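You operate a simulated robot arm through the tools that you are given. There is no shell and no other tool.

You are at the controls of a simulated robot arm. One attempt, no reset.

Task
Seal the silver bag, then flip the sealer switch off.
Fine: at the heat on its label; the heat dial stays there, the arm ends up. Where these are worked on the way, their far stop is far enough and under half their travel is too little: sealer switch.
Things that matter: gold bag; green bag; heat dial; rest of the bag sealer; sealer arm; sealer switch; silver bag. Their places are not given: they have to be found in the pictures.

It is judged by the outcome, as a careful person would: the job done as asked, and still so three seconds after it is handed in. It fails if anything else is knocked over, pushed out of place, dropped, spilled or broken. A push-on lid holds only when it is set on centred and level and pressed home; a screw cap is set on level and turned clockwise until tight.

Robot
A 7-joint arm with a two-finger parallel gripper, fixed in place. Base frame: the origin is on the floor under the middle of its stand, x ahead of it, y to its left, z up. Units: mm, rad, N and s.
It reaches about 1112 mm from its shoulder. Its first joint turns from -2.897 to 2.897 rad. Payload 3.43 kg.
Tool frame: the origin (TCP) lies between the finger pads and is the grasp point; the fingertips stand 34 mm ahead of it; z points along the fingers, y is the line along which they close. The gripper opens to 128 mm. The fingers are 24 mm wide and 12 mm thick; the gripper's body (48 by 130 mm) begins 96 mm behind the TCP.
Orientation is told as [roll, pitch, yaw] about the base's x, y, z axes, in that order, counted from this pose: with the fingers straight down and closing along the base's y, the tool's x points along the base's -x, its y along +y and its z along -z.

Tools
- The arm moves only by the tool send_rows. Its argument "motion" is a list that holds one entry, the list of rows, each a list of 7 numbers: the shift along the base's x, y, z in units of 50 mm (1.0 is 50 mm), then the turn, a rotation vector about the base's x, y, z in units of 5 degrees (1.0 is 5 degrees), then the opening, from 0 (shut) to 1 (fully open). In form: [[[x, y, z, wx, wy, wz, hand], ...]]. A call has 1 to 20 rows; each row shifts and turns the commanded pose from where the row before left it. A call with a number of a shift or a turn outside -1 to 1 is refused whole. Each row takes 0.2 s and may step no farther than 50 mm and 0.15 rad from the row before; otherwise, or with a gripper value out of range, the whole call is refused. A pose out of reach is approached as far as the arm can. The call stops where the force on the tool passes 40 N (or 10 N more than at its start, if that is more) or the arm is blocked; 0.2 s more then pass. Each finger travels about 153 mm/s and halts on what it meets, pressing with about 37 N; the grip force reading is that of the motor and also rises with nothing between the fingers. The clock runs only during rows and for 0.2 s after the last one: add rows that do not move to give the fingers time. It gives the time, the measured TCP pose, the force on the tool (base axes), the opening and the grip force at its end, in the units of the frame above (readings bear some noise), with the torque about the TCP (base axes, N m) and any sound that the robot's microphone picked up.
- Cameras (640 x 400 px; columns grow to the right, rows downward): "scene" is fixed at [28.2, 494.1, 1703.6]; the picture's right is [-0.51, -0.86, 0.00], its down [-0.59, 0.35, -0.72] and it looks along [0.62, -0.37, -0.69] (base axes); focal length 357 px, centre (320, 200). "wrist" rides on the gripper at [76, -11, -160] in the tool frame; the picture's right is [0.15, 0.99, 0.00], its down [-0.88, 0.13, -0.46] and it looks along [-0.45, 0.07, 0.89] (tool axes); focal length 234 px, centre (320, 200).
- snapshot(camera): a new picture of that camera. The clock stands still meanwhile.
- measure_at(camera, pixels): there is no depth. For up to 12 entries [column, row, z] of the newest picture of that camera ("zoom" is the newest enlarged one), the place [x, y] in the base frame at which the ray of that pixel passes the height z, good to about 2 mm, but the place of the scene camera against the robot may be out by one fixed shift of up to 25 mm in any direction. The clock stands still meanwhile.
- enlarge(camera, box): a new picture of the part [left, top, right, bottom] of that camera's present view, enlarged. The clock stands still meanwhile.
- finish_job(): hands the job in; it is judged then, once.

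Open the gripper and draw the arm clear of the work before you hand the job in, unless the task says otherwise.

The tools are called as a command line: name --argument value ..., lists and objects as JSON in quotes. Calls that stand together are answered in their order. send_rows: Moves the arm, as the interface text tells. Its arguments: {"type":"object","properties":{"motion":{"type":"array","items":{"type":"array","items":{"type":"array","items":{"type":"number"}}}}},"required":["motion"]} The other tools are called the same way: snapshot (camera) takes a picture; measure_at (camera, pixels) gives the place at which the rays of pixels pass given heights; enlarge (camera, box) takes an enlarged picture of a part of a camera's view; finish_job () hands the job in.

At the start:

```text
t: 0.0
tcp_pos: [486.2, 115.8, 1345.9]
orientation: [0.0, -0.002, 0.001]
force: [0.2, -0.6, -0.4]
ft_torque: [0.03, 0.03, 0.02]
finger_gap: 128.0
grip_force: 0.1
```

scene: 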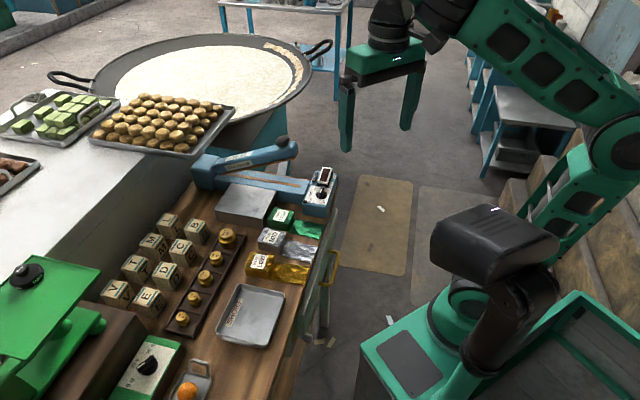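
wrist: 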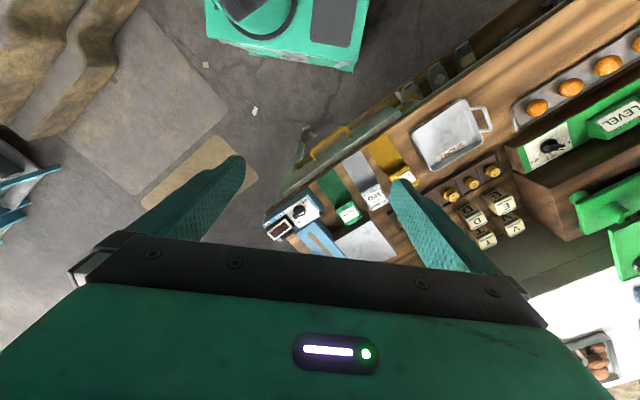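

I begin by enlarging the sealer area (around columns 190-340, rows 130-290) in the scene view to read labels and dial.

enlarge --camera "scene" --box '[180, 125, 350, 231]'

enlarge --camera "scene" --box '[230, 195, 340, 295]'

enlarge --camera "wrist" --box '[250, 120, 430, 260]'

```text
3.76 times, centred on (265, 178) of scene
```

zoom: 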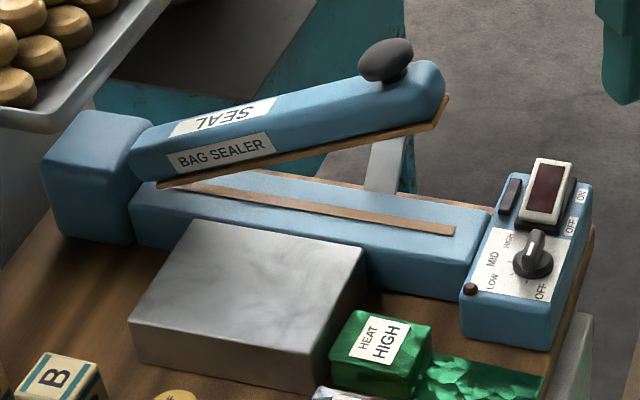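

```text
4.00 times, centred on (285, 245) of scene
```

zoom: 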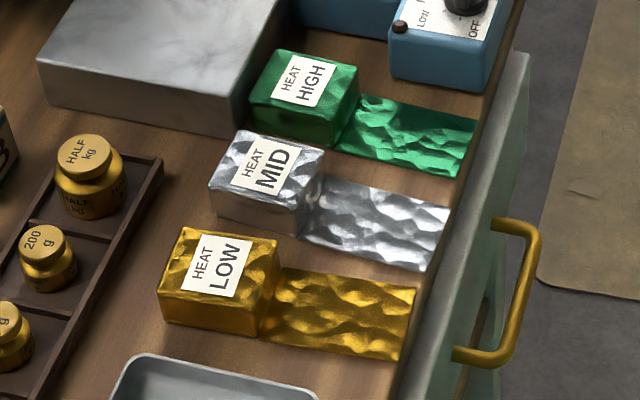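

```text
2.86 times, centred on (340, 190) of wrist
```

zoom: 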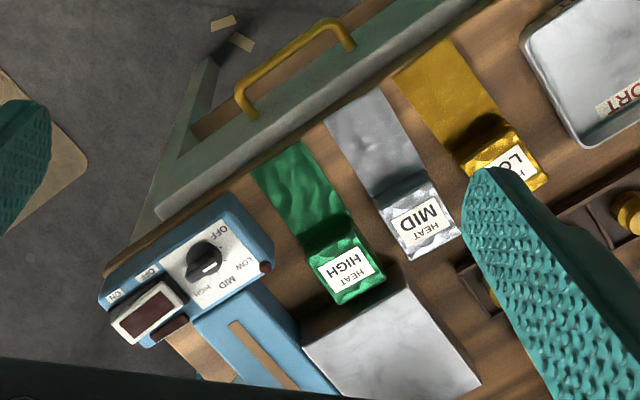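

The silver bag's label reads HEAT MID; the dial is on the blue end housing (scene ≈(323,191), wrist ≈(300,210)). I'll intersect the rays of both cameras at several heights to find the bench height.

measure_at --camera "scene" --pixels '[[322.7, 191.3, 800], [322.7, 191.3, 900], [322.7, 191.3, 1000], [322.7, 191.3, 1100]]'

measure_at --camera "wrist" --pixels '[[299.8, 210.3, 800], [299.8, 210.3, 900], [299.8, 210.3, 1000], [299.8, 210.3, 1100]]'

```text
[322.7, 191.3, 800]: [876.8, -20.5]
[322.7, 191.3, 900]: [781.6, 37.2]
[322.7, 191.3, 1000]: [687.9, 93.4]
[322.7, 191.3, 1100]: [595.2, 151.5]
```

```text
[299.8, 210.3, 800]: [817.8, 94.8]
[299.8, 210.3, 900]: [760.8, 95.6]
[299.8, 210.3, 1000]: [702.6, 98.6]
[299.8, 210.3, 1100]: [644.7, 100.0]
```

Rays cross somewhere about z 960–1000, but the scene camera has an offset. I'll move the hand 200 mm along +y, staying high, to triangulate with the wrist camera alone.

send_rows --motion '[[[0, 1, 0, 0, 0, 0, 1], [0, 1, 0, 0, 0, 0, 1], [0, 1, 0, 0, 0, 0, 1], [0, 1, 0, 0, 0, 0, 1], [0, 0, 0, 0, 0, 0, 1]]]'

snapshot --camera "wrist"

snapshot --camera "scene"

```text
t: 1.2
tcp_pos: [470.1, 316.1, 1350.7]
orientation: [-0.001, -0.013, 0.0]
force: [0.2, -0.5, 0.3]
ft_torque: [0.02, 0.01, -0.01]
finger_gap: 128.0
grip_force: 0.0
```

```text
taken
```

wrist: 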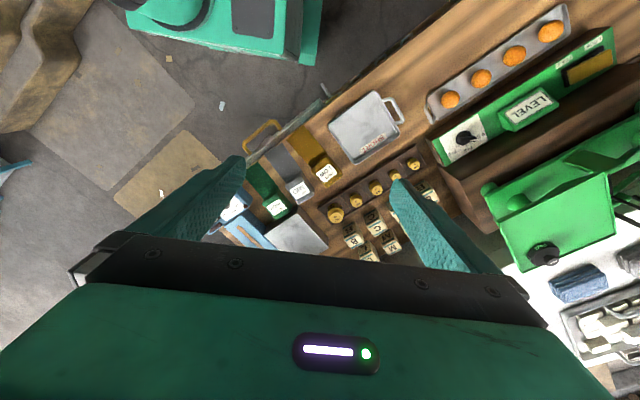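

```text
taken
```

scene: 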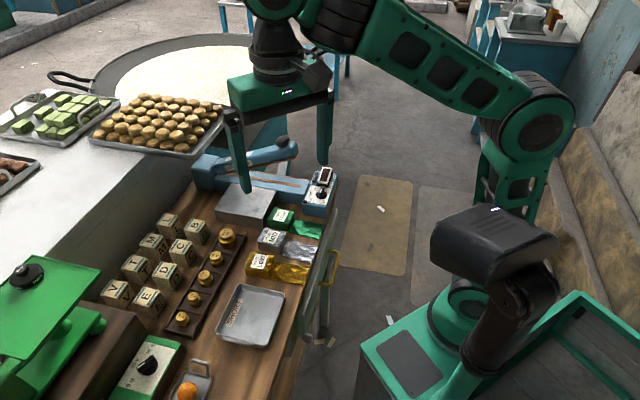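

The hand reached the edge of its reach up there. I enlarge the wrist view to get precise positions of the same features (MID label ≈(299,187), dial ≈(233,200)).

enlarge --camera "wrist" --box '[200, 100, 420, 260]'

```text
2.50 times, centred on (310, 180) of wrist
```

zoom: 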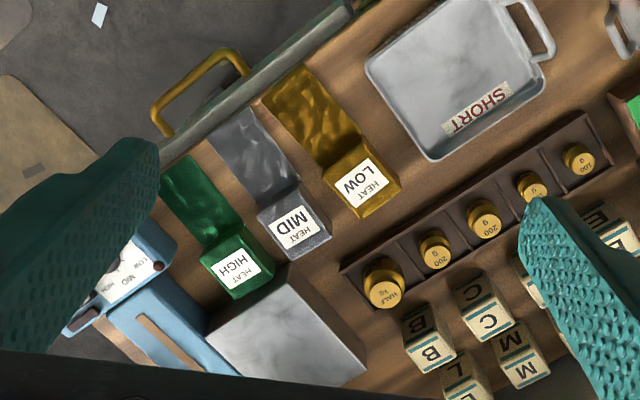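

I measure the same features (MID label centre zoom (293,228)) in the new wrist view at several heights.

measure_at --camera "zoom" --pixels '[[293, 228, 1000], [293, 228, 950], [293, 228, 900], [232, 269, 1000], [232, 269, 950], [361, 182, 1000], [361, 182, 950], [361, 182, 900]]'

```text
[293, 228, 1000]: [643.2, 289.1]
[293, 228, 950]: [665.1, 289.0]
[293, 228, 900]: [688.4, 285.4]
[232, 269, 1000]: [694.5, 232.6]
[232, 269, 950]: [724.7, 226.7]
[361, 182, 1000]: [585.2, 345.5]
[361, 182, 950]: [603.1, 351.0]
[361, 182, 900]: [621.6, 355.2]
```

The MID label top sits near (661, 289, 958). I move lower and toward the sealer (TCP about (530,200,1220), still well above everything) for a closer look.

send_rows --motion '[[[0.2, -0.58, -0.6, 0, 0, 0, 1], [0.2, -0.58, -0.6, 0, 0, 0, 1], [0.2, -0.58, -0.6, 0, 0, 0, 1], [0.2, -0.58, -0.6, 0, 0, 0, 1], [0, 0, 0, 0, 0, 0, 1]]]'

snapshot --camera "wrist"

enlarge --camera "wrist" --box '[190, 80, 430, 240]'

```text
t: 2.4
tcp_pos: [509.2, 200.6, 1231.1]
orientation: [0.0, -0.012, -0.002]
force: [0.4, -0.1, -0.6]
ft_torque: [0.01, -0.02, 0.03]
finger_gap: 128.2
grip_force: 0.0
```

```text
taken
```

wrist: 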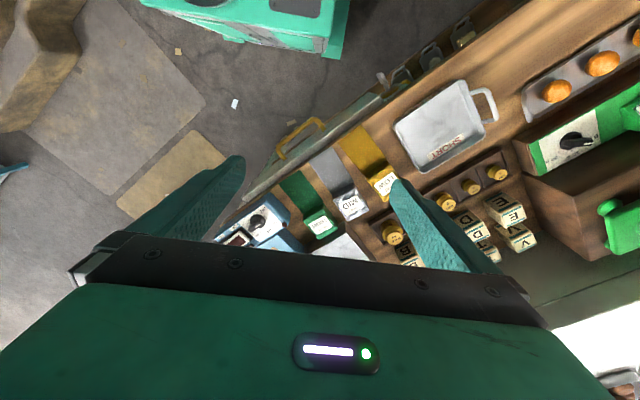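

```text
2.50 times, centred on (310, 160) of wrist
```

zoom: 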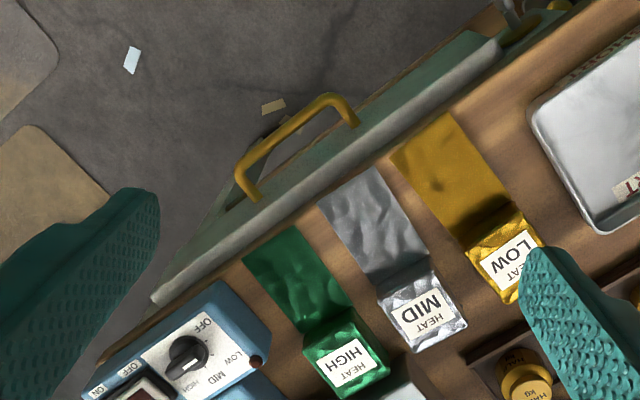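

The dial and labels are partly visible. I measure several scene pixels at guessed heights to lay out the sealer (dial, hinge block, arm knob, bags).

measure_at --camera "scene" --pixels '[[323, 191, 980], [205, 165, 980], [205, 165, 1030], [283, 141, 1050], [283, 141, 1100], [283, 141, 1150], [246, 205, 960], [271, 237, 958], [259, 262, 958], [281, 217, 958]]'

measure_at --camera "zoom" --pixels '[[188, 355, 980], [188, 355, 1000], [420, 317, 958], [347, 368, 958], [510, 262, 958], [322, 206, 920], [378, 169, 920], [425, 255, 920], [370, 287, 920], [160, 298, 920], [495, 50, 920]]'

```text
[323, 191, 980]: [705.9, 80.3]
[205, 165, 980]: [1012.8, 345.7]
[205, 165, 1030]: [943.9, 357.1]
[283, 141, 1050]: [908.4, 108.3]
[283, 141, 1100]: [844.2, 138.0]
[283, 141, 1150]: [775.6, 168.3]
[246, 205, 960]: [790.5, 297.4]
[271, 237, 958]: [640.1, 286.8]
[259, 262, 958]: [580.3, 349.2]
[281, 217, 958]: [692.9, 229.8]
```

```text
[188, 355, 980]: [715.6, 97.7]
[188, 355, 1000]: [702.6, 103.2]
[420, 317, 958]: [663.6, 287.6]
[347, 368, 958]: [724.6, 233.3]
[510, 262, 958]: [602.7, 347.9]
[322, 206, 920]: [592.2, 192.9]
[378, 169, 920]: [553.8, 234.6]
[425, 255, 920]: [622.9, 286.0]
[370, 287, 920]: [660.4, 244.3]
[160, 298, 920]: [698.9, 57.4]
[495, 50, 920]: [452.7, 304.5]
```

The bag row runs along u≈(0.70,-0.71) and the sealer bar runs along v≈(0.72,0.69), with the knob of the raised arm perhaps near (791,171,1155). I move to about (690,78,1140) with yaw ≈ +43° to look at the dial and switch from the front, clear of the knob.

send_rows --motion '[[[0.402, -0.271, -0.202, 0, 0, 0.956, 1], [0.402, -0.271, -0.202, 0, 0, 0.956, 1], [0.402, -0.271, -0.202, 0, 0, 0.956, 1], [0.402, -0.271, -0.202, 0, 0, 0.956, 1], [0.402, -0.271, -0.202, 0, 0, 0.956, 1], [0.402, -0.271, -0.202, 0, 0, 0.956, 1], [0.402, -0.271, -0.202, 0, 0, 0.956, 1], [0.402, -0.271, -0.202, 0, 0, 0.956, 1], [0.402, -0.271, -0.202, 0, 0, 0.956, 1], [0, 0, 0, 0, 0, 0, 1]]]'

snapshot --camera "wrist"

snapshot --camera "scene"

```text
t: 4.6
tcp_pos: [690.5, 77.4, 1141.0]
orientation: [0.0, -0.013, 0.75]
force: [-0.6, -0.1, 0.5]
ft_torque: [0.02, -0.02, -0.03]
finger_gap: 127.7
grip_force: 0.0
```

```text
taken
```

wrist: 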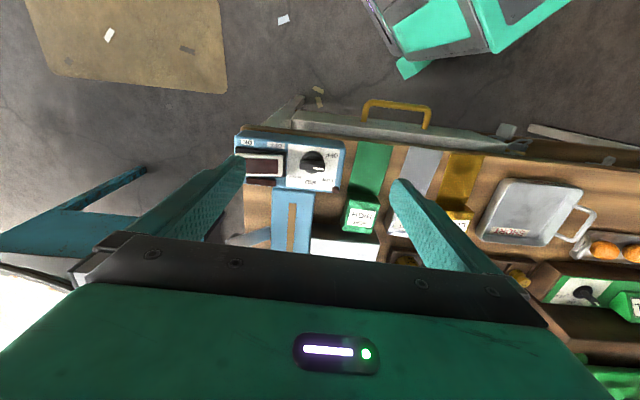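

```text
taken
```

scene: 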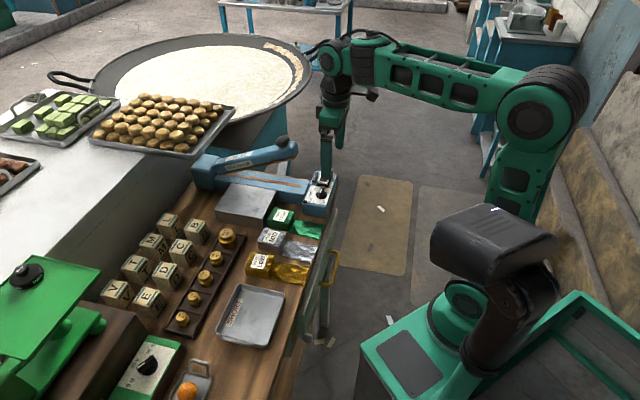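

The dial is at wrist ≈(313,161) and the switch ≈(262,165). I enlarge both views for the markings.

enlarge --camera "wrist" --box '[225, 120, 365, 208]'

enlarge --camera "wrist" --box '[230, 110, 480, 266]'

enlarge --camera "scene" --box '[295, 155, 345, 220]'

```text
4.55 times, centred on (295, 164) of wrist
```

zoom: 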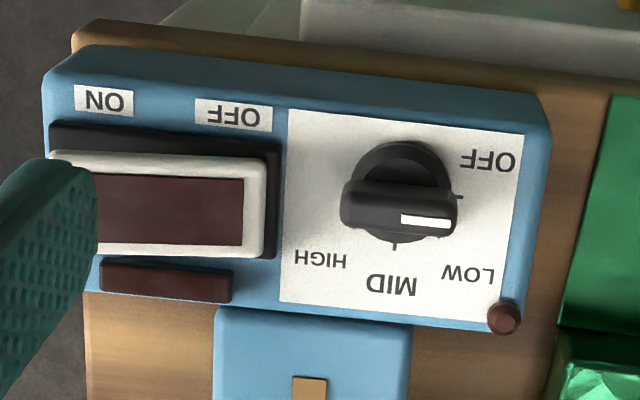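

```text
2.56 times, centred on (355, 188) of wrist
```

zoom: 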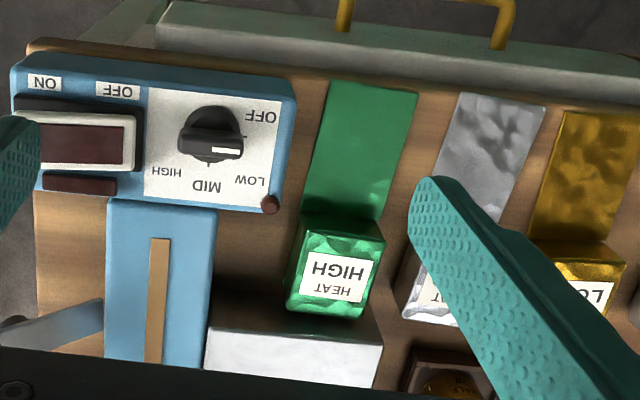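

```text
6.15 times, centred on (320, 188) of scene
```

zoom: 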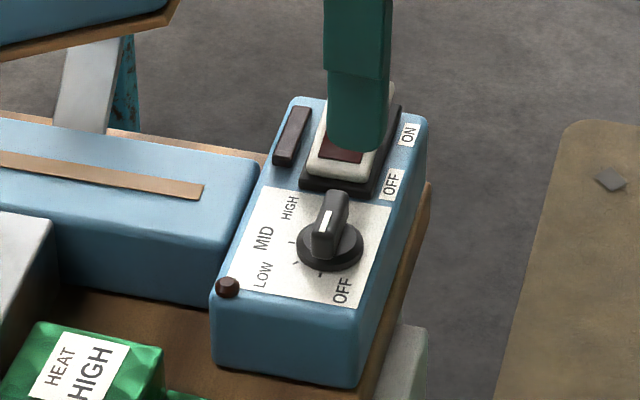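

The dial bar's white mark points to the right in the wrist view (toward the bags, i.e. at OFF), and the MID tick lies toward +v. I enlarge more tightly to see the ticks and the rocker's tilt.

enlarge --camera "scene" --box '[308, 178, 334, 206]'

enlarge --camera "wrist" --box '[285, 135, 345, 190]'

enlarge --camera "wrist" --box '[230, 130, 300, 190]'

```text
14.29 times, centred on (321, 192) of scene
```

zoom: 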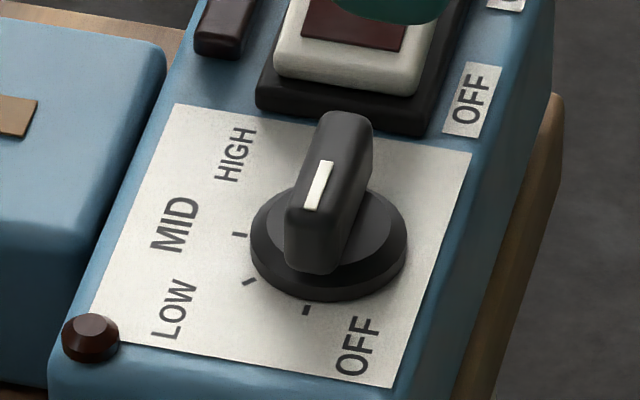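

```text
7.27 times, centred on (315, 162) of wrist
```

zoom: 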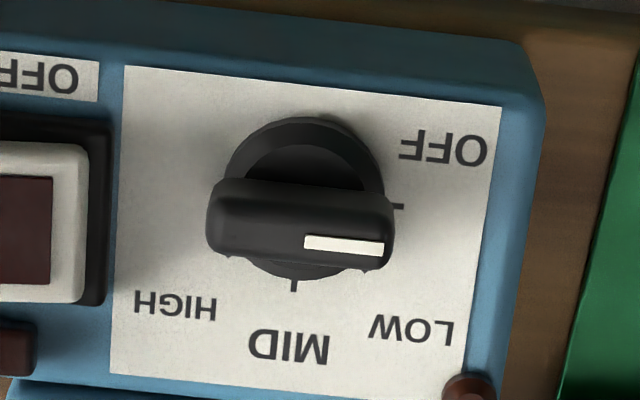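

```text
6.67 times, centred on (265, 160) of wrist
```

zoom: 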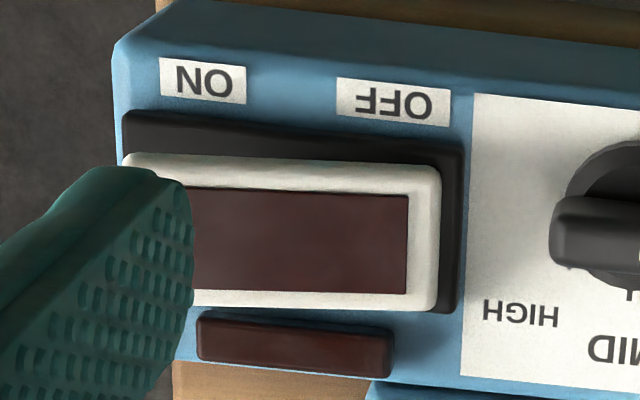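

Ticks are OFF (−u side), LOW 45°, MID 90° (+v side), HIGH 135°; the dial now sits at OFF, so MID is a 90° clockwise turn seen from above. Next I rise and look down on the raised sealer arm to locate its knob.

send_rows --motion '[[[0, 0, 0.9, 0, 0, 0, 1], [0, 0, 0.9, 0, 0, 0, 1], [0, 0, 0.8, 0, 0, 0, 1], [0.5, 0.5, 0, 0, 0, 0, 1], [0.6, 0.56, 0, 0, 0, 0, 1], [0, 0, 0, 0, 0, 0, 1]]]'

snapshot --camera "wrist"

enlarge --camera "wrist" --box '[210, 80, 450, 250]'

```text
t: 6.0
tcp_pos: [746.7, 131.7, 1271.7]
orientation: [-0.001, -0.012, 0.75]
force: [-0.1, 0.1, -0.8]
ft_torque: [0.01, 0.0, 0.05]
finger_gap: 128.2
grip_force: 0.2
```

```text
taken
```

wrist: 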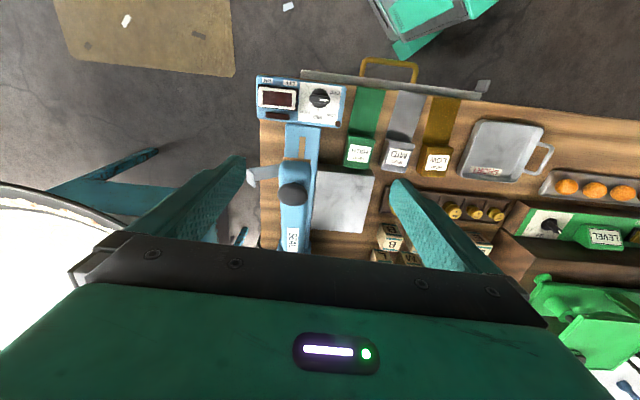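

```text
2.35 times, centred on (330, 165) of wrist
```

zoom: 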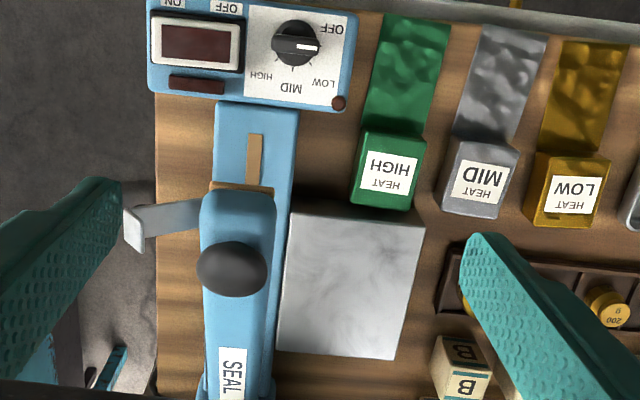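

The block, arm and bags are all visible. I shift 80 mm sideways (+u, away from the bags) at the same height to triangulate heights of the arm, knob, block and bag.

send_rows --motion '[[[0.545, -0.585, 0, 0, 0, 0, 1], [0.545, -0.585, 0, 0, 0, 0, 1], [0, 0, 0, 0, 0, 0, 1]]]'

snapshot --camera "wrist"

enlarge --camera "wrist" --box '[270, 80, 510, 250]'

```text
t: 6.8
tcp_pos: [801.2, 74.2, 1271.6]
orientation: [0.001, -0.012, 0.75]
force: [0.6, -0.3, 1.1]
ft_torque: [-0.04, 0.0, 0.01]
finger_gap: 127.8
grip_force: 0.1
```

```text
taken
```

wrist: 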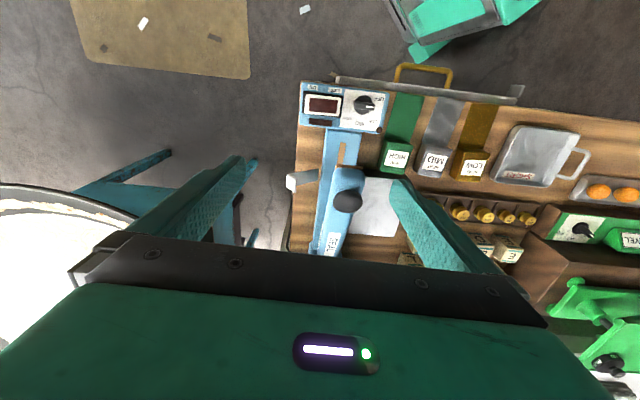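

```text
2.35 times, centred on (390, 165) of wrist
```

zoom: 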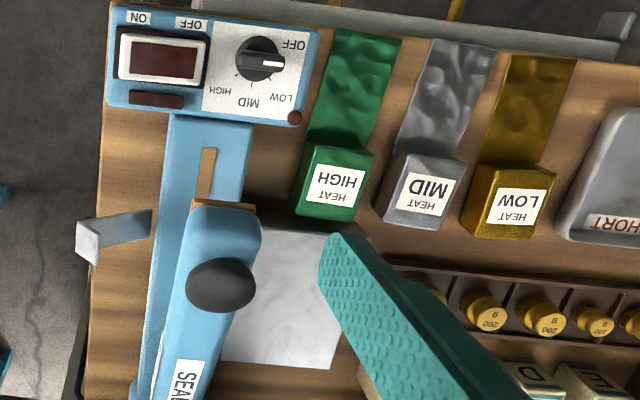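

Triangulated: dial bar centre ≈(718.5, 98, top 978), arm front end ≈76 mm beyond the dial at z≈1095, knob z≈1135, bag top z≈958. I move above the dial at safe height and turn the hand +90° (yaw ≈133°) so the fingers will straddle the dial bar.

send_rows --motion '[[[-0.0919, 0.0264, 0, 0, 0, 1, 1], [-0.0919, 0.0264, 0, 0, 0, 1, 1], [-0.0919, 0.0264, 0, 0, 0, 1, 1], [-0.0919, 0.0264, 0, 0, 0, 1, 1], [-0.0919, 0.0264, 0, 0, 0, 1, 1], [-0.0919, 0.0264, 0, 0, 0, 1, 1], [-0.0919, 0.0264, 0, 0, 0, 1, 1], [-0.0919, 0.0264, 0, 0, 0, 1, 1], [-0.0919, 0.0264, 0, 0, 0, 1, 1], [-0.0919, 0.0264, 0, 0, 0, 1, 1], [-0.0919, 0.0264, 0, 0, 0, 1, 0.5], [-0.0919, 0.0264, 0, 0, 0, 1, 0.5], [-0.0919, 0.0264, 0, 0, 0, 1, 0.5], [-0.0919, 0.0264, 0, 0, 0, 1, 0.5], [-0.0919, 0.0264, 0, 0, 0, 1, 0.5], [-0.0919, 0.0264, 0, 0, 0, 1, 0.5], [-0.0919, 0.0264, 0, 0, 0, 1, 0.5], [-0.0919, 0.0264, 0, 0, 0, 1, 0.5], [0, 0, 0, 0, 0, 0, 0.5]]]'

snapshot --camera "wrist"

snapshot --camera "scene"

```text
t: 10.8
tcp_pos: [718.3, 97.5, 1270.1]
orientation: [0.0, -0.011, 2.32]
force: [0.4, 0.6, 0.0]
ft_torque: [0.03, -0.01, 0.03]
finger_gap: 64.3
grip_force: 0.0
```

```text
taken
```

wrist: 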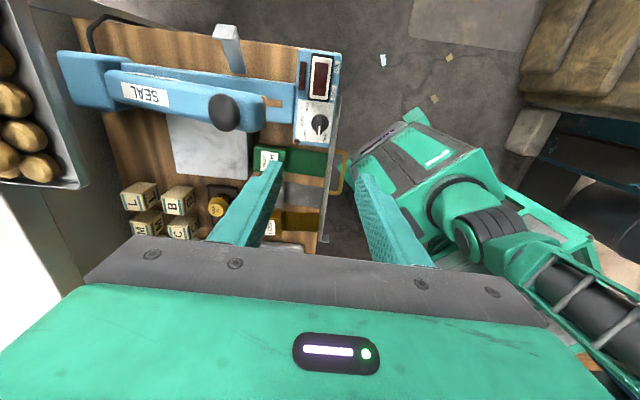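

```text
taken
```

scene: 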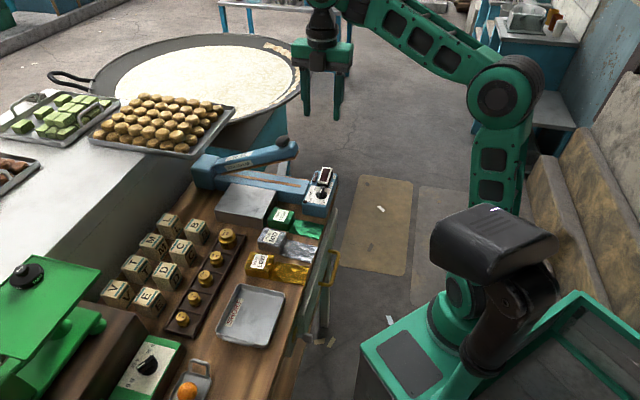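

Yaw 133° is reachable. In this wrist view the dial is at (319,123) and rocker (322,78); I enlarge for a check of the dial's position.

enlarge --camera "wrist" --box '[280, 40, 360, 150]'

measure_at --camera "wrist" --pixels '[[319, 123, 978], [319, 123, 960], [226, 112, 1135], [322, 78, 970]]'

```text
3.64 times, centred on (320, 95) of wrist
```

zoom: 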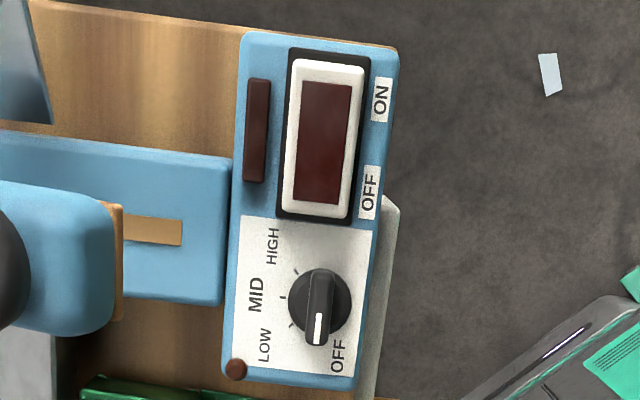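

```text
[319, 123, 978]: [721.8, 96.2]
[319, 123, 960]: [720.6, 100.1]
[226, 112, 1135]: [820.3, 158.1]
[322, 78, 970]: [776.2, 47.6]
```

The dial centre is confirmed near (719,97.5). I tilt the hand about 5° back (away from the arm's front end), narrow the fingers to ~38 mm, and descend to fingertips just above the dial.

send_rows --motion '[[[-0.024, -0.036, 0, 0.682, -0.732, 0, 0.3], [0, 0, -0.9, 0, 0, 0, 0.3], [0, 0, -0.9, 0, 0, 0, 0.3], [0, 0, -0.9, 0, 0, 0, 0.3], [0, 0, -0.9, 0, 0, 0, 0.3], [0, 0, -0.9, 0, 0, 0, 0.3], [0, 0, -0.4, 0, 0, 0, 0.3], [0, 0, 0, 0, 0, 0, 0.3]]]'

enlarge --camera "scene" --box '[270, 130, 370, 220]'

snapshot --camera "wrist"

```text
t: 12.6
tcp_pos: [717.9, 95.1, 1027.7]
orientation: [-0.088, -0.015, 2.321]
force: [0.3, -0.7, 0.3]
ft_torque: [-0.03, 0.02, 0.02]
finger_gap: 38.3
grip_force: 0.1
```

```text
4.44 times, centred on (320, 175) of scene
```

zoom: 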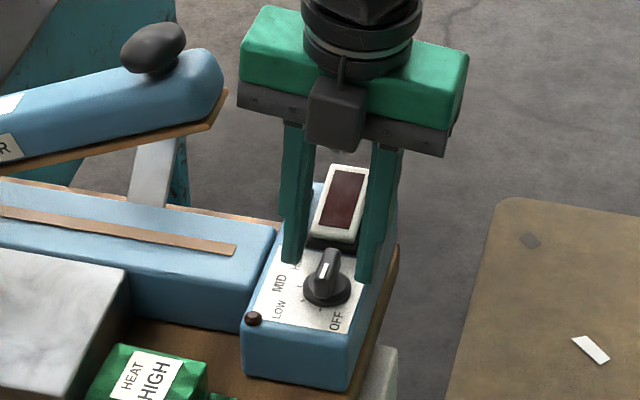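

```text
taken
```

wrist: 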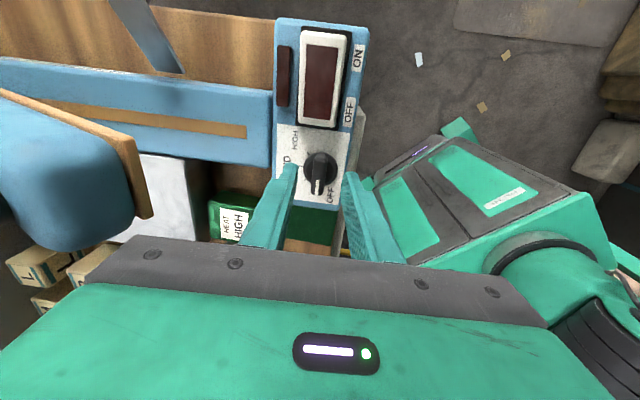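

Fingers straddle the dial bar evenly (tips at wrist (297,165)/(343,175), bar at (320,171)), and the hand clears the arm end by ~12 mm. I lower 28 mm and close on the bar.

send_rows --motion '[[[0, 0, -0.3, 0, 0, 0, 0.3], [0, 0, -0.26, 0, 0, 0, 0.3], [0, 0, 0, 0, 0, 0, 0.05], [0, 0, 0, 0, 0, 0, 0.05], [0, 0, 0, 0, 0, 0, 0.05]]]'

enlarge --camera "scene" --box '[270, 130, 370, 220]'

snapshot --camera "wrist"

```text
t: 13.2
tcp_pos: [707.1, 97.9, 1016.1]
orientation: [-0.115, 0.002, 2.326]
force: [21.9, 18.3, 7.3]
ft_torque: [0.06, -0.84, 0.23]
finger_gap: 22.6
grip_force: 14.4
stopped in row 3: the force on the tool passed its limit at 64 N (the readings are from after the stop); the commanded pose is now the measured one
```

```text
4.44 times, centred on (320, 175) of scene
```

zoom: 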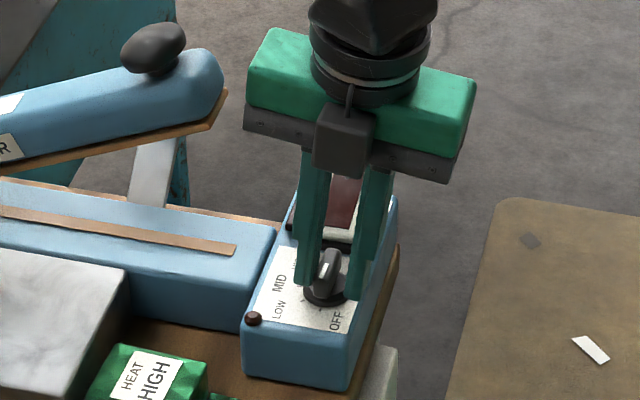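

```text
taken
```

wrist: 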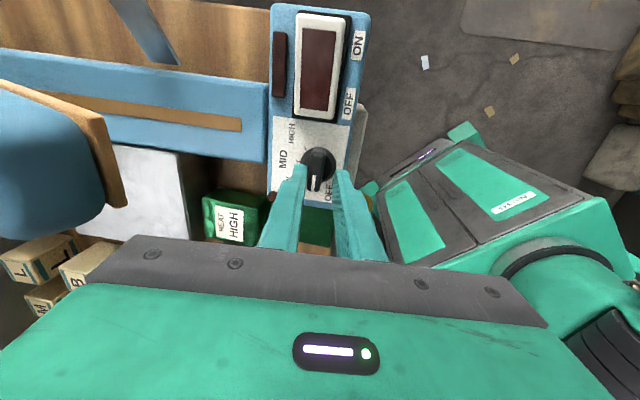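

The fingertips met the panel or bar early: force (21.9,18.3,7.3) N with the TCP pushed to (707,98,1016); the dial and sealer look unmoved. I open the fingers and back up 25 mm before re-aligning.

send_rows --motion '[[[0, 0, 0, 0, 0, 0, 0.3], [0, 0, 0.25, 0, 0, 0, 0.3], [0, 0, 0.25, 0, 0, 0, 0.3], [0, 0, 0, 0, 0, 0, 0.3]]]'

snapshot --camera "wrist"

enlarge --camera "wrist" --box '[250, 120, 390, 208]'

```text
t: 14.2
tcp_pos: [704.8, 94.7, 1039.7]
orientation: [-0.104, -0.002, 2.322]
force: [-0.2, 0.2, -0.5]
ft_torque: [0.01, -0.03, 0.01]
finger_gap: 38.4
grip_force: 0.0
```

```text
taken
```

wrist: 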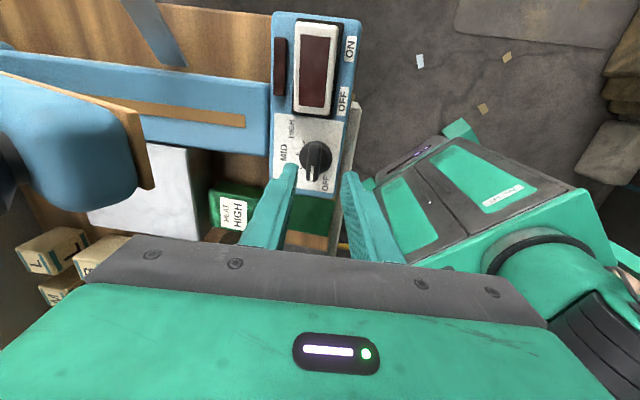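

```text
4.55 times, centred on (320, 164) of wrist
```

zoom: 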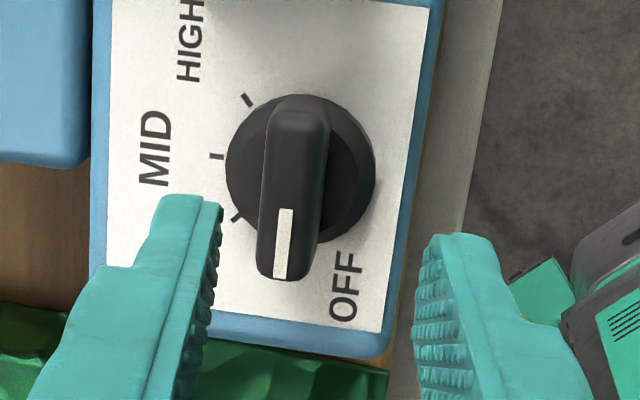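

The close view shows the dial clearly: bar top centre at zoom ≈(293,192), skirt centre ≈(300,170), MID tick at (217,156). I measure these for a better alignment.

measure_at --camera "zoom" --pixels '[[293, 192, 978], [293, 192, 985], [293, 192, 970], [300, 170, 960], [300, 170, 967], [217, 156, 957], [217, 156, 965], [298, 105, 978], [283, 282, 978]]'

```text
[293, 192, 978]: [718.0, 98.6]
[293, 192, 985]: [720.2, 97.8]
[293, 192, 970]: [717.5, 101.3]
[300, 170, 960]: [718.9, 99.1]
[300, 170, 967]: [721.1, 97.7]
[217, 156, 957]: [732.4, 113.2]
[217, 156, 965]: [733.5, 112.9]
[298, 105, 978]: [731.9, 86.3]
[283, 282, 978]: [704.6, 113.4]
```

The dial centre refines to ≈(718.5,99) with the bar heading −45°. I suspect the previous low pose also ran near a joint limit, so I reduce the tilt to ~3°, correct yaw by +2.3°, and re-centre at TCP z≈1020 (tips still above the bar) with fingers open to check the pose is actually reached.

send_rows --motion '[[[0.25, 0.064, 0, -0.41, 0.44, 0.46, 0.3], [0, 0, -0.2, 0, 0, 0, 0.3], [0, 0, -0.2, 0, 0, 0, 0.3], [0, 0, 0, 0, 0, 0, 0.3], [0, 0, 0, 0, 0, 0, 0.3]]]'

enlarge --camera "wrist" --box '[250, 120, 390, 208]'

```text
t: 15.4
tcp_pos: [719.6, 96.3, 1017.4]
orientation: [-0.053, -0.003, 2.36]
force: [-0.3, 0.4, 1.0]
ft_torque: [0.03, -0.03, -0.01]
finger_gap: 38.4
grip_force: 0.1
```

```text
4.55 times, centred on (320, 164) of wrist
```

zoom: 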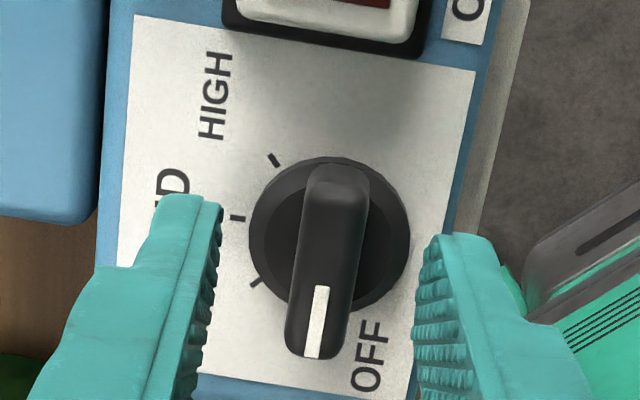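

Pose is reached cleanly at (719.6,96.3,1017.4). I measure the bar centre (zoom ≈(326,262)) and ends once more.

measure_at --camera "zoom" --pixels '[[326, 262, 978], [338, 170, 978], [314, 356, 978], [330, 230, 960], [238, 217, 957]]'

```text
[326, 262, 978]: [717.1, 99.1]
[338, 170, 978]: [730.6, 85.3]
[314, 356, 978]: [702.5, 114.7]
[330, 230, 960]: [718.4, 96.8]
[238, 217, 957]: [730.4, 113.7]
```

I shift slightly (−3,+1.6 mm), lower to TCP z≈1004, and close gradually to avoid an impact spike.

send_rows --motion '[[[-0.06, 0.032, -0.14, 0, 0, 0, 0.3], [0, 0, -0.13, 0, 0, 0, 0.3], [0, 0, 0, 0, 0, 0, 0.25], [0, 0, 0, 0, 0, 0, 0.2], [0, 0, 0, 0, 0, 0, 0.17], [0, 0, 0, 0, 0, 0, 0.14], [0, 0, 0, 0, 0, 0, 0.12], [0, 0, 0, 0, 0, 0, 0.1], [0, 0, 0, 0, 0, 0, 0.08], [0, 0, 0, 0, 0, 0, 0.06]]]'

enlarge --camera "scene" --box '[270, 130, 370, 220]'

enlarge --camera "wrist" --box '[250, 120, 390, 208]'

```text
t: 17.6
tcp_pos: [716.3, 98.6, 1005.1]
orientation: [-0.053, -0.003, 2.361]
force: [-4.7, -7.1, 3.7]
ft_torque: [-0.14, -0.07, 0.0]
finger_gap: 31.9
grip_force: 44.9
```

```text
4.44 times, centred on (320, 175) of scene
```

zoom: 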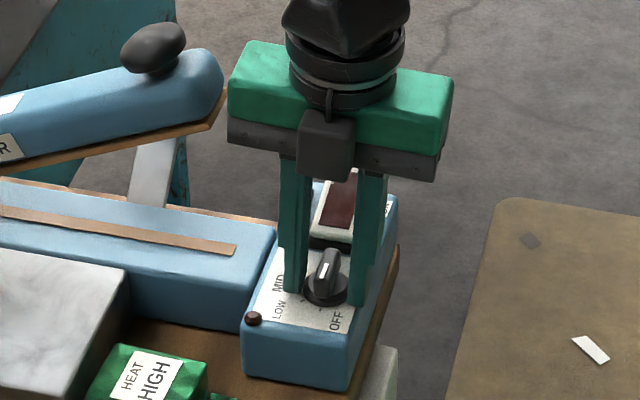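

```text
4.55 times, centred on (320, 164) of wrist
```

zoom: 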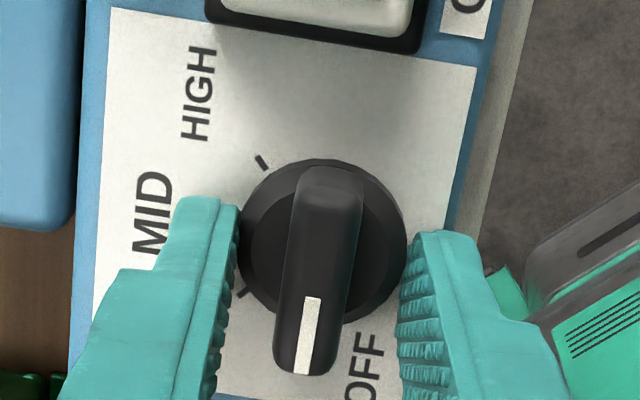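

The fingers clamped at 31.9 mm: that is the dial's round skirt, so the dial sits a bit higher than I judged. I open, rise ~10 mm, and close again on the bar only.

send_rows --motion '[[[0, 0, 0, 0, 0, 0, 0.33], [0, 0, 0.1, 0, 0, 0, 0.33], [0, 0, 0.1, 0, 0, 0, 0.33], [0, 0, 0, 0, 0, 0, 0.25], [0, 0, 0, 0, 0, 0, 0.2], [0, 0, 0, 0, 0, 0, 0.17], [0, 0, 0, 0, 0, 0, 0.15], [0, 0, 0, 0, 0, 0, 0.13], [0, 0, 0, 0, 0, 0, 0.11], [0, 0, 0, 0, 0, 0, 0.09], [0, 0, 0, 0, 0, 0, 0.07], [0, 0, 0, 0, 0, 0, 0.05]]]'

enlarge --camera "wrist" --box '[250, 120, 390, 208]'

enlarge --camera "scene" --box '[295, 160, 345, 210]'

```text
t: 20.2
tcp_pos: [716.4, 99.2, 1015.0]
orientation: [-0.053, -0.004, 2.36]
force: [2.1, 1.4, 0.6]
ft_torque: [-0.46, 0.45, -0.18]
finger_gap: 12.5
grip_force: 44.5
```

```text
4.55 times, centred on (320, 164) of wrist
```

zoom: 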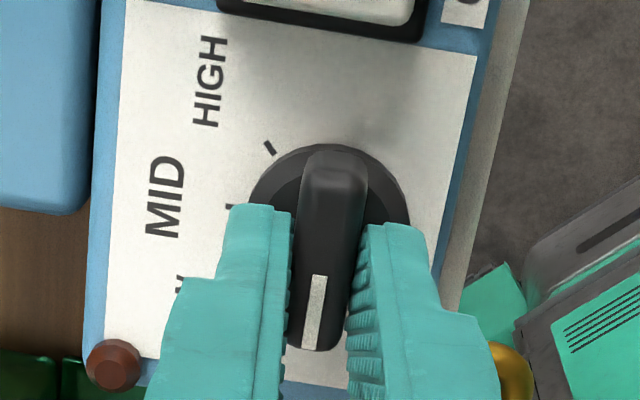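

```text
8.00 times, centred on (320, 185) of scene
```

zoom: 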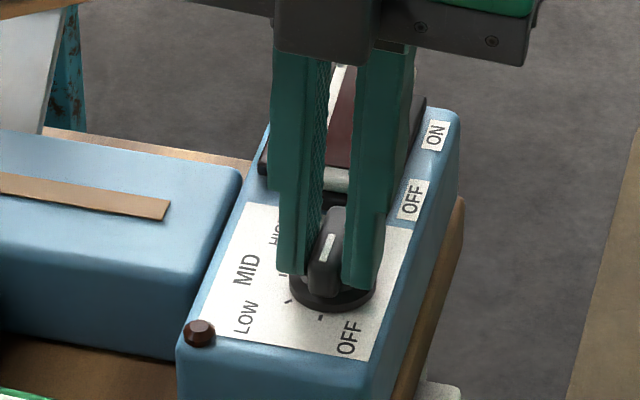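

The bar is now gripped (gap 12.5 mm, tips beside the bar). I rotate the hand clockwise (seen from above) 45° first, to check it follows.

send_rows --motion '[[[0, 0, 0, 0.038, 0.036, -0.998, 0.05], [0, 0, 0, 0.038, 0.036, -0.998, 0.05], [0, 0, 0, 0.038, 0.036, -0.998, 0.05], [0, 0, 0, 0.038, 0.036, -0.998, 0.05], [0, 0, 0, 0.038, 0.036, -0.998, 0.05], [0, 0, 0, 0.038, 0.036, -0.998, 0.05], [0, 0, 0, 0.038, 0.036, -0.998, 0.05], [0, 0, 0, 0.038, 0.036, -0.998, 0.05], [0, 0, 0, 0.038, 0.036, -0.998, 0.05], [0, 0, 0, 0, 0, 0, 0.05]]]'

enlarge --camera "wrist" --box '[250, 120, 390, 208]'

enlarge --camera "scene" --box '[270, 130, 370, 220]'

```text
t: 22.1
tcp_pos: [715.9, 98.0, 1029.4]
orientation: [-0.083, -0.043, 1.65]
force: [91.8, 2.7, -0.8]
ft_torque: [-1.26, -2.99, 0.12]
finger_gap: 12.3
grip_force: 44.2
stopped in row 9: the force on the tool passed its limit at 40 N (the readings are from after the stop); the commanded pose is now the measured one
```

```text
4.55 times, centred on (320, 164) of wrist
```

zoom: 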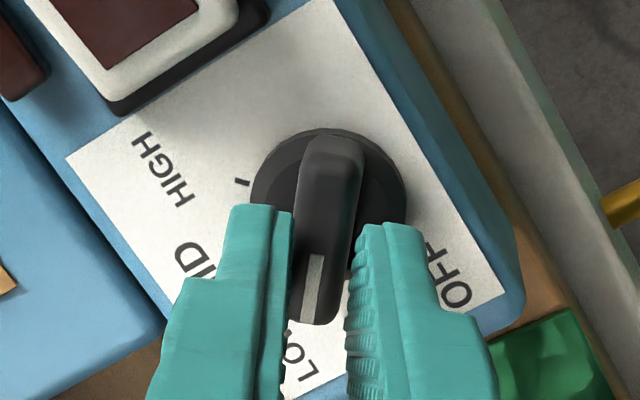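

```text
4.44 times, centred on (320, 175) of scene
```

zoom: 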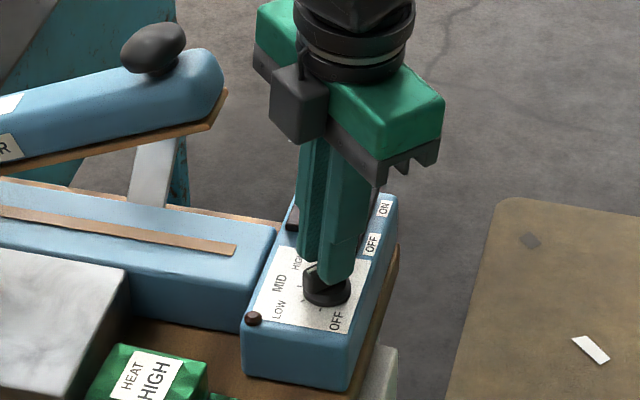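

The dial turned ~41° (pointing near LOW) but side force built up to 92 N along x, so the hand's axis is off the dial's centre toward −x. I release the bar to relieve that and re-measure.

send_rows --motion '[[[0, 0, 0, 0, 0, 0, 0.2], [0, 0, 0, 0, 0, 0, 0.3], [0, 0, 0, 0, 0, 0, 0.3]]]'

enlarge --camera "wrist" --box '[250, 120, 390, 208]'

```text
t: 22.9
tcp_pos: [702.8, 99.4, 1023.9]
orientation: [-0.057, -0.036, 1.661]
force: [2.1, 1.8, 0.2]
ft_torque: [0.02, -0.06, 0.01]
finger_gap: 40.5
grip_force: 2.0
```

```text
4.55 times, centred on (320, 164) of wrist
```

zoom: 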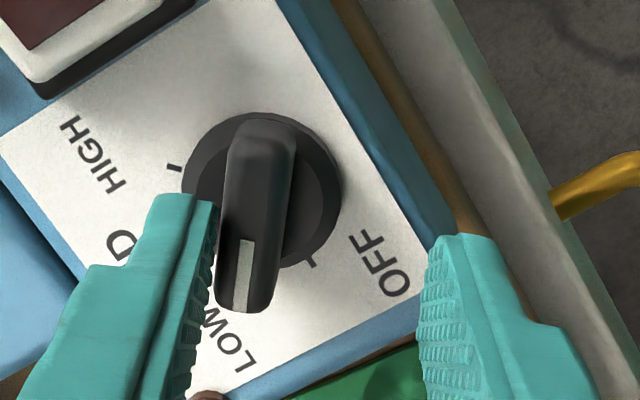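

The dial stayed near LOW and the hand is free. I measure the dial's centre again using the corrected heights (bar top ≈992, skirt ≈976).

measure_at --camera "zoom" --pixels '[[256, 215, 992], [268, 118, 992], [245, 312, 992], [262, 190, 976], [256, 215, 980], [262, 190, 964], [174, 167, 968], [313, 262, 968]]'

```text
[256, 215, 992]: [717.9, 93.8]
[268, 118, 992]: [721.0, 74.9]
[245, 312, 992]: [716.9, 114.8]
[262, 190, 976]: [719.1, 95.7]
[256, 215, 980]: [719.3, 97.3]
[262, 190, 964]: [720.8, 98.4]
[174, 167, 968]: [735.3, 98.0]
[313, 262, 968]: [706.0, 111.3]
```

Combining the physical grip and views, the dial centre is ≈(719.5,97.9). I level the hand, centre on it at TCP z≈1014, and regrip gently at the bar's present angle (yaw ≈95.5°).

send_rows --motion '[[[0.17, -0.015, 0, 0, 0, 0, 0.3], [0.164, -0.015, 0, -0.47, 0.61, 0.1, 0.3], [0, 0, 0, 0, 0, 0, 0.3], [0, 0, -0.2, 0, 0, 0, 0.3], [0, 0, 0, 0, 0, 0, 0.25], [0, 0, 0, 0, 0, 0, 0.2], [0, 0, 0, 0, 0, 0, 0.17], [0, 0, 0, 0, 0, 0, 0.15]]]'

enlarge --camera "wrist" --box '[250, 120, 390, 208]'

```text
t: 24.7
tcp_pos: [720.8, 98.4, 1014.6]
orientation: [-0.002, 0.0, 1.667]
force: [0.4, -0.2, -0.1]
ft_torque: [-0.03, -0.03, 0.02]
finger_gap: 19.1
grip_force: 0.0
```

```text
4.55 times, centred on (320, 164) of wrist
```

zoom: 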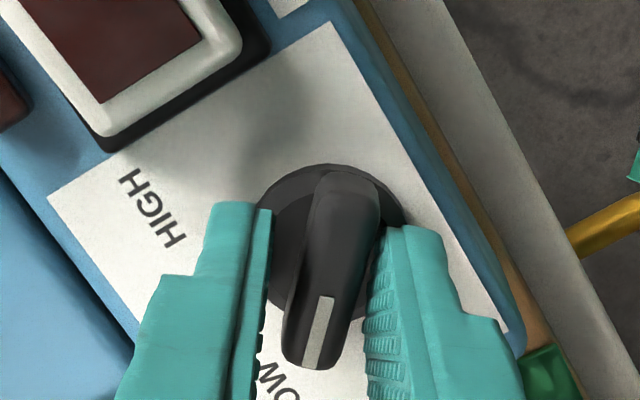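

Fingers are 19 mm apart around the bar and roughly centred. I close gently.

send_rows --motion '[[[0, 0, 0, 0, 0, 0, 0.135], [0, 0, 0, 0, 0, 0, 0.12], [0, 0, 0, 0, 0, 0, 0.11], [0, 0, 0, 0, 0, 0, 0.1], [0, 0, 0, 0, 0, 0, 0.09], [0, 0, 0, 0, 0, 0, 0.08], [0, 0, 0, 0, 0, 0, 0.08]]]'

```text
t: 26.3
tcp_pos: [721.1, 98.2, 1014.7]
orientation: [-0.002, 0.0, 1.667]
force: [-7.6, -4.0, -1.7]
ft_torque: [-0.14, 0.2, 0.0]
finger_gap: 14.7
grip_force: 3.8
```

Contact begins on the −x finger (force −7.6 N), gap 14.7 mm. I shift 1 mm toward −x and keep closing.

send_rows --motion '[[[-0.02, 0, 0, 0, 0, 0, 0.07], [0, 0, 0, 0, 0, 0, 0.06], [0, 0, 0, 0, 0, 0, 0.05], [0, 0, 0, 0, 0, 0, 0.05]]]'

enlarge --camera "wrist" --box '[250, 120, 390, 208]'

```text
t: 27.3
tcp_pos: [720.3, 97.5, 1014.3]
orientation: [-0.003, 0.0, 1.669]
force: [-9.5, -3.4, -2.1]
ft_torque: [-0.09, 0.35, -0.01]
finger_gap: 12.0
grip_force: 45.5
```

```text
4.55 times, centred on (320, 164) of wrist
```

zoom: 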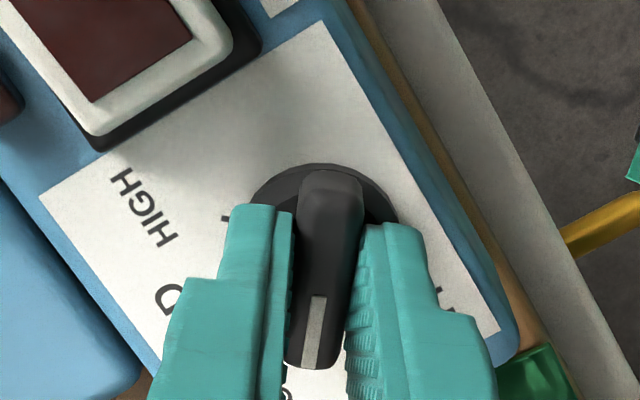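

The bar is gripped squarely (gap 12.0). I relieve the small side force with a −0.6 mm x shift and rotate in small steps, watching force.

send_rows --motion '[[[-0.012, 0, 0, 0, 0, 0, 0.05], [0, 0, 0, 0, 0, -0.5, 0.05], [0, 0, 0, 0, 0, -0.5, 0.05], [0, 0, 0, 0, 0, -0.5, 0.05], [0, 0, 0, 0, 0, -0.5, 0.05]]]'

```text
t: 28.5
tcp_pos: [719.2, 96.7, 1014.7]
orientation: [0.0, 0.0, 1.49]
force: [2.1, -3.5, -5.1]
ft_torque: [0.75, -0.03, 0.04]
finger_gap: 11.9
grip_force: 46.0
```

Forces are small. I continue rotating, another 15°.

send_rows --motion '[[[0, 0.006, 0, 0, 0, -0.6, 0.05], [0, 0.006, 0, 0, 0, -0.6, 0.05], [0, 0, 0, 0, 0, -0.6, 0.05], [0, 0, 0, 0, 0, -0.6, 0.05], [0, 0, 0, 0, 0, -0.6, 0.05]]]'

```text
t: 29.7
tcp_pos: [718.9, 96.8, 1015.7]
orientation: [-0.002, 0.0, 1.229]
force: [3.3, -9.0, -1.7]
ft_torque: [-0.39, 0.15, -0.01]
finger_gap: 11.8
grip_force: 45.2
```

Still smooth (yaw 70°). Continue another 15°.

send_rows --motion '[[[0.004, -0.004, 0, 0, 0, -0.6, 0.05], [0.004, -0.004, 0, 0, 0, -0.6, 0.05], [0, 0, 0, 0, 0, -0.6, 0.05], [0, 0, 0, 0, 0, -0.6, 0.05], [0, 0, 0, 0, 0, -0.6, 0.05]]]'

enlarge --camera "wrist" --box '[250, 120, 390, 208]'

```text
t: 30.9
tcp_pos: [720.7, 97.1, 1014.1]
orientation: [0.0, 0.001, 0.967]
force: [-2.4, -10.0, -6.2]
ft_torque: [0.91, -0.65, -0.02]
finger_gap: 12.0
grip_force: 44.7
```

```text
4.55 times, centred on (320, 164) of wrist
```

zoom: 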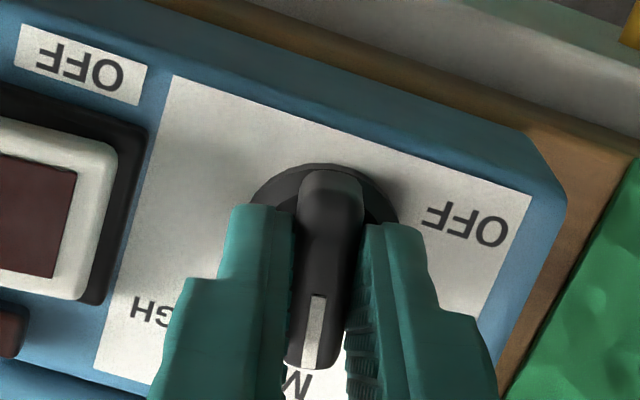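

The pointer approaches MID (M visible below it). I turn the last ~10° to yaw ≈0.787.

send_rows --motion '[[[0, -0.004, 0, 0, 0, -0.5, 0.05], [0, -0.004, 0, 0, 0, -0.5, 0.05], [0, 0, 0, 0, 0, -0.5, 0.05], [0, 0, 0, 0, 0, -0.56, 0.05], [0, 0, 0, 0, 0, 0, 0.05]]]'

enlarge --camera "wrist" --box '[250, 120, 390, 208]'

```text
t: 32.1
tcp_pos: [719.4, 98.2, 1014.7]
orientation: [-0.002, 0.0, 0.789]
force: [-2.0, -6.3, -11.5]
ft_torque: [0.74, -0.77, 0.03]
finger_gap: 11.6
grip_force: 45.4
```

```text
4.55 times, centred on (320, 164) of wrist
```

zoom: 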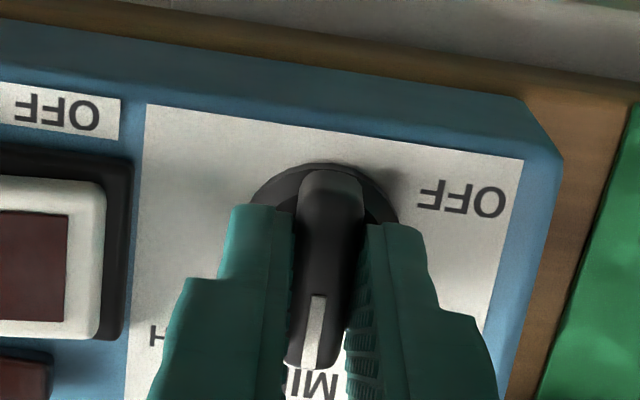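

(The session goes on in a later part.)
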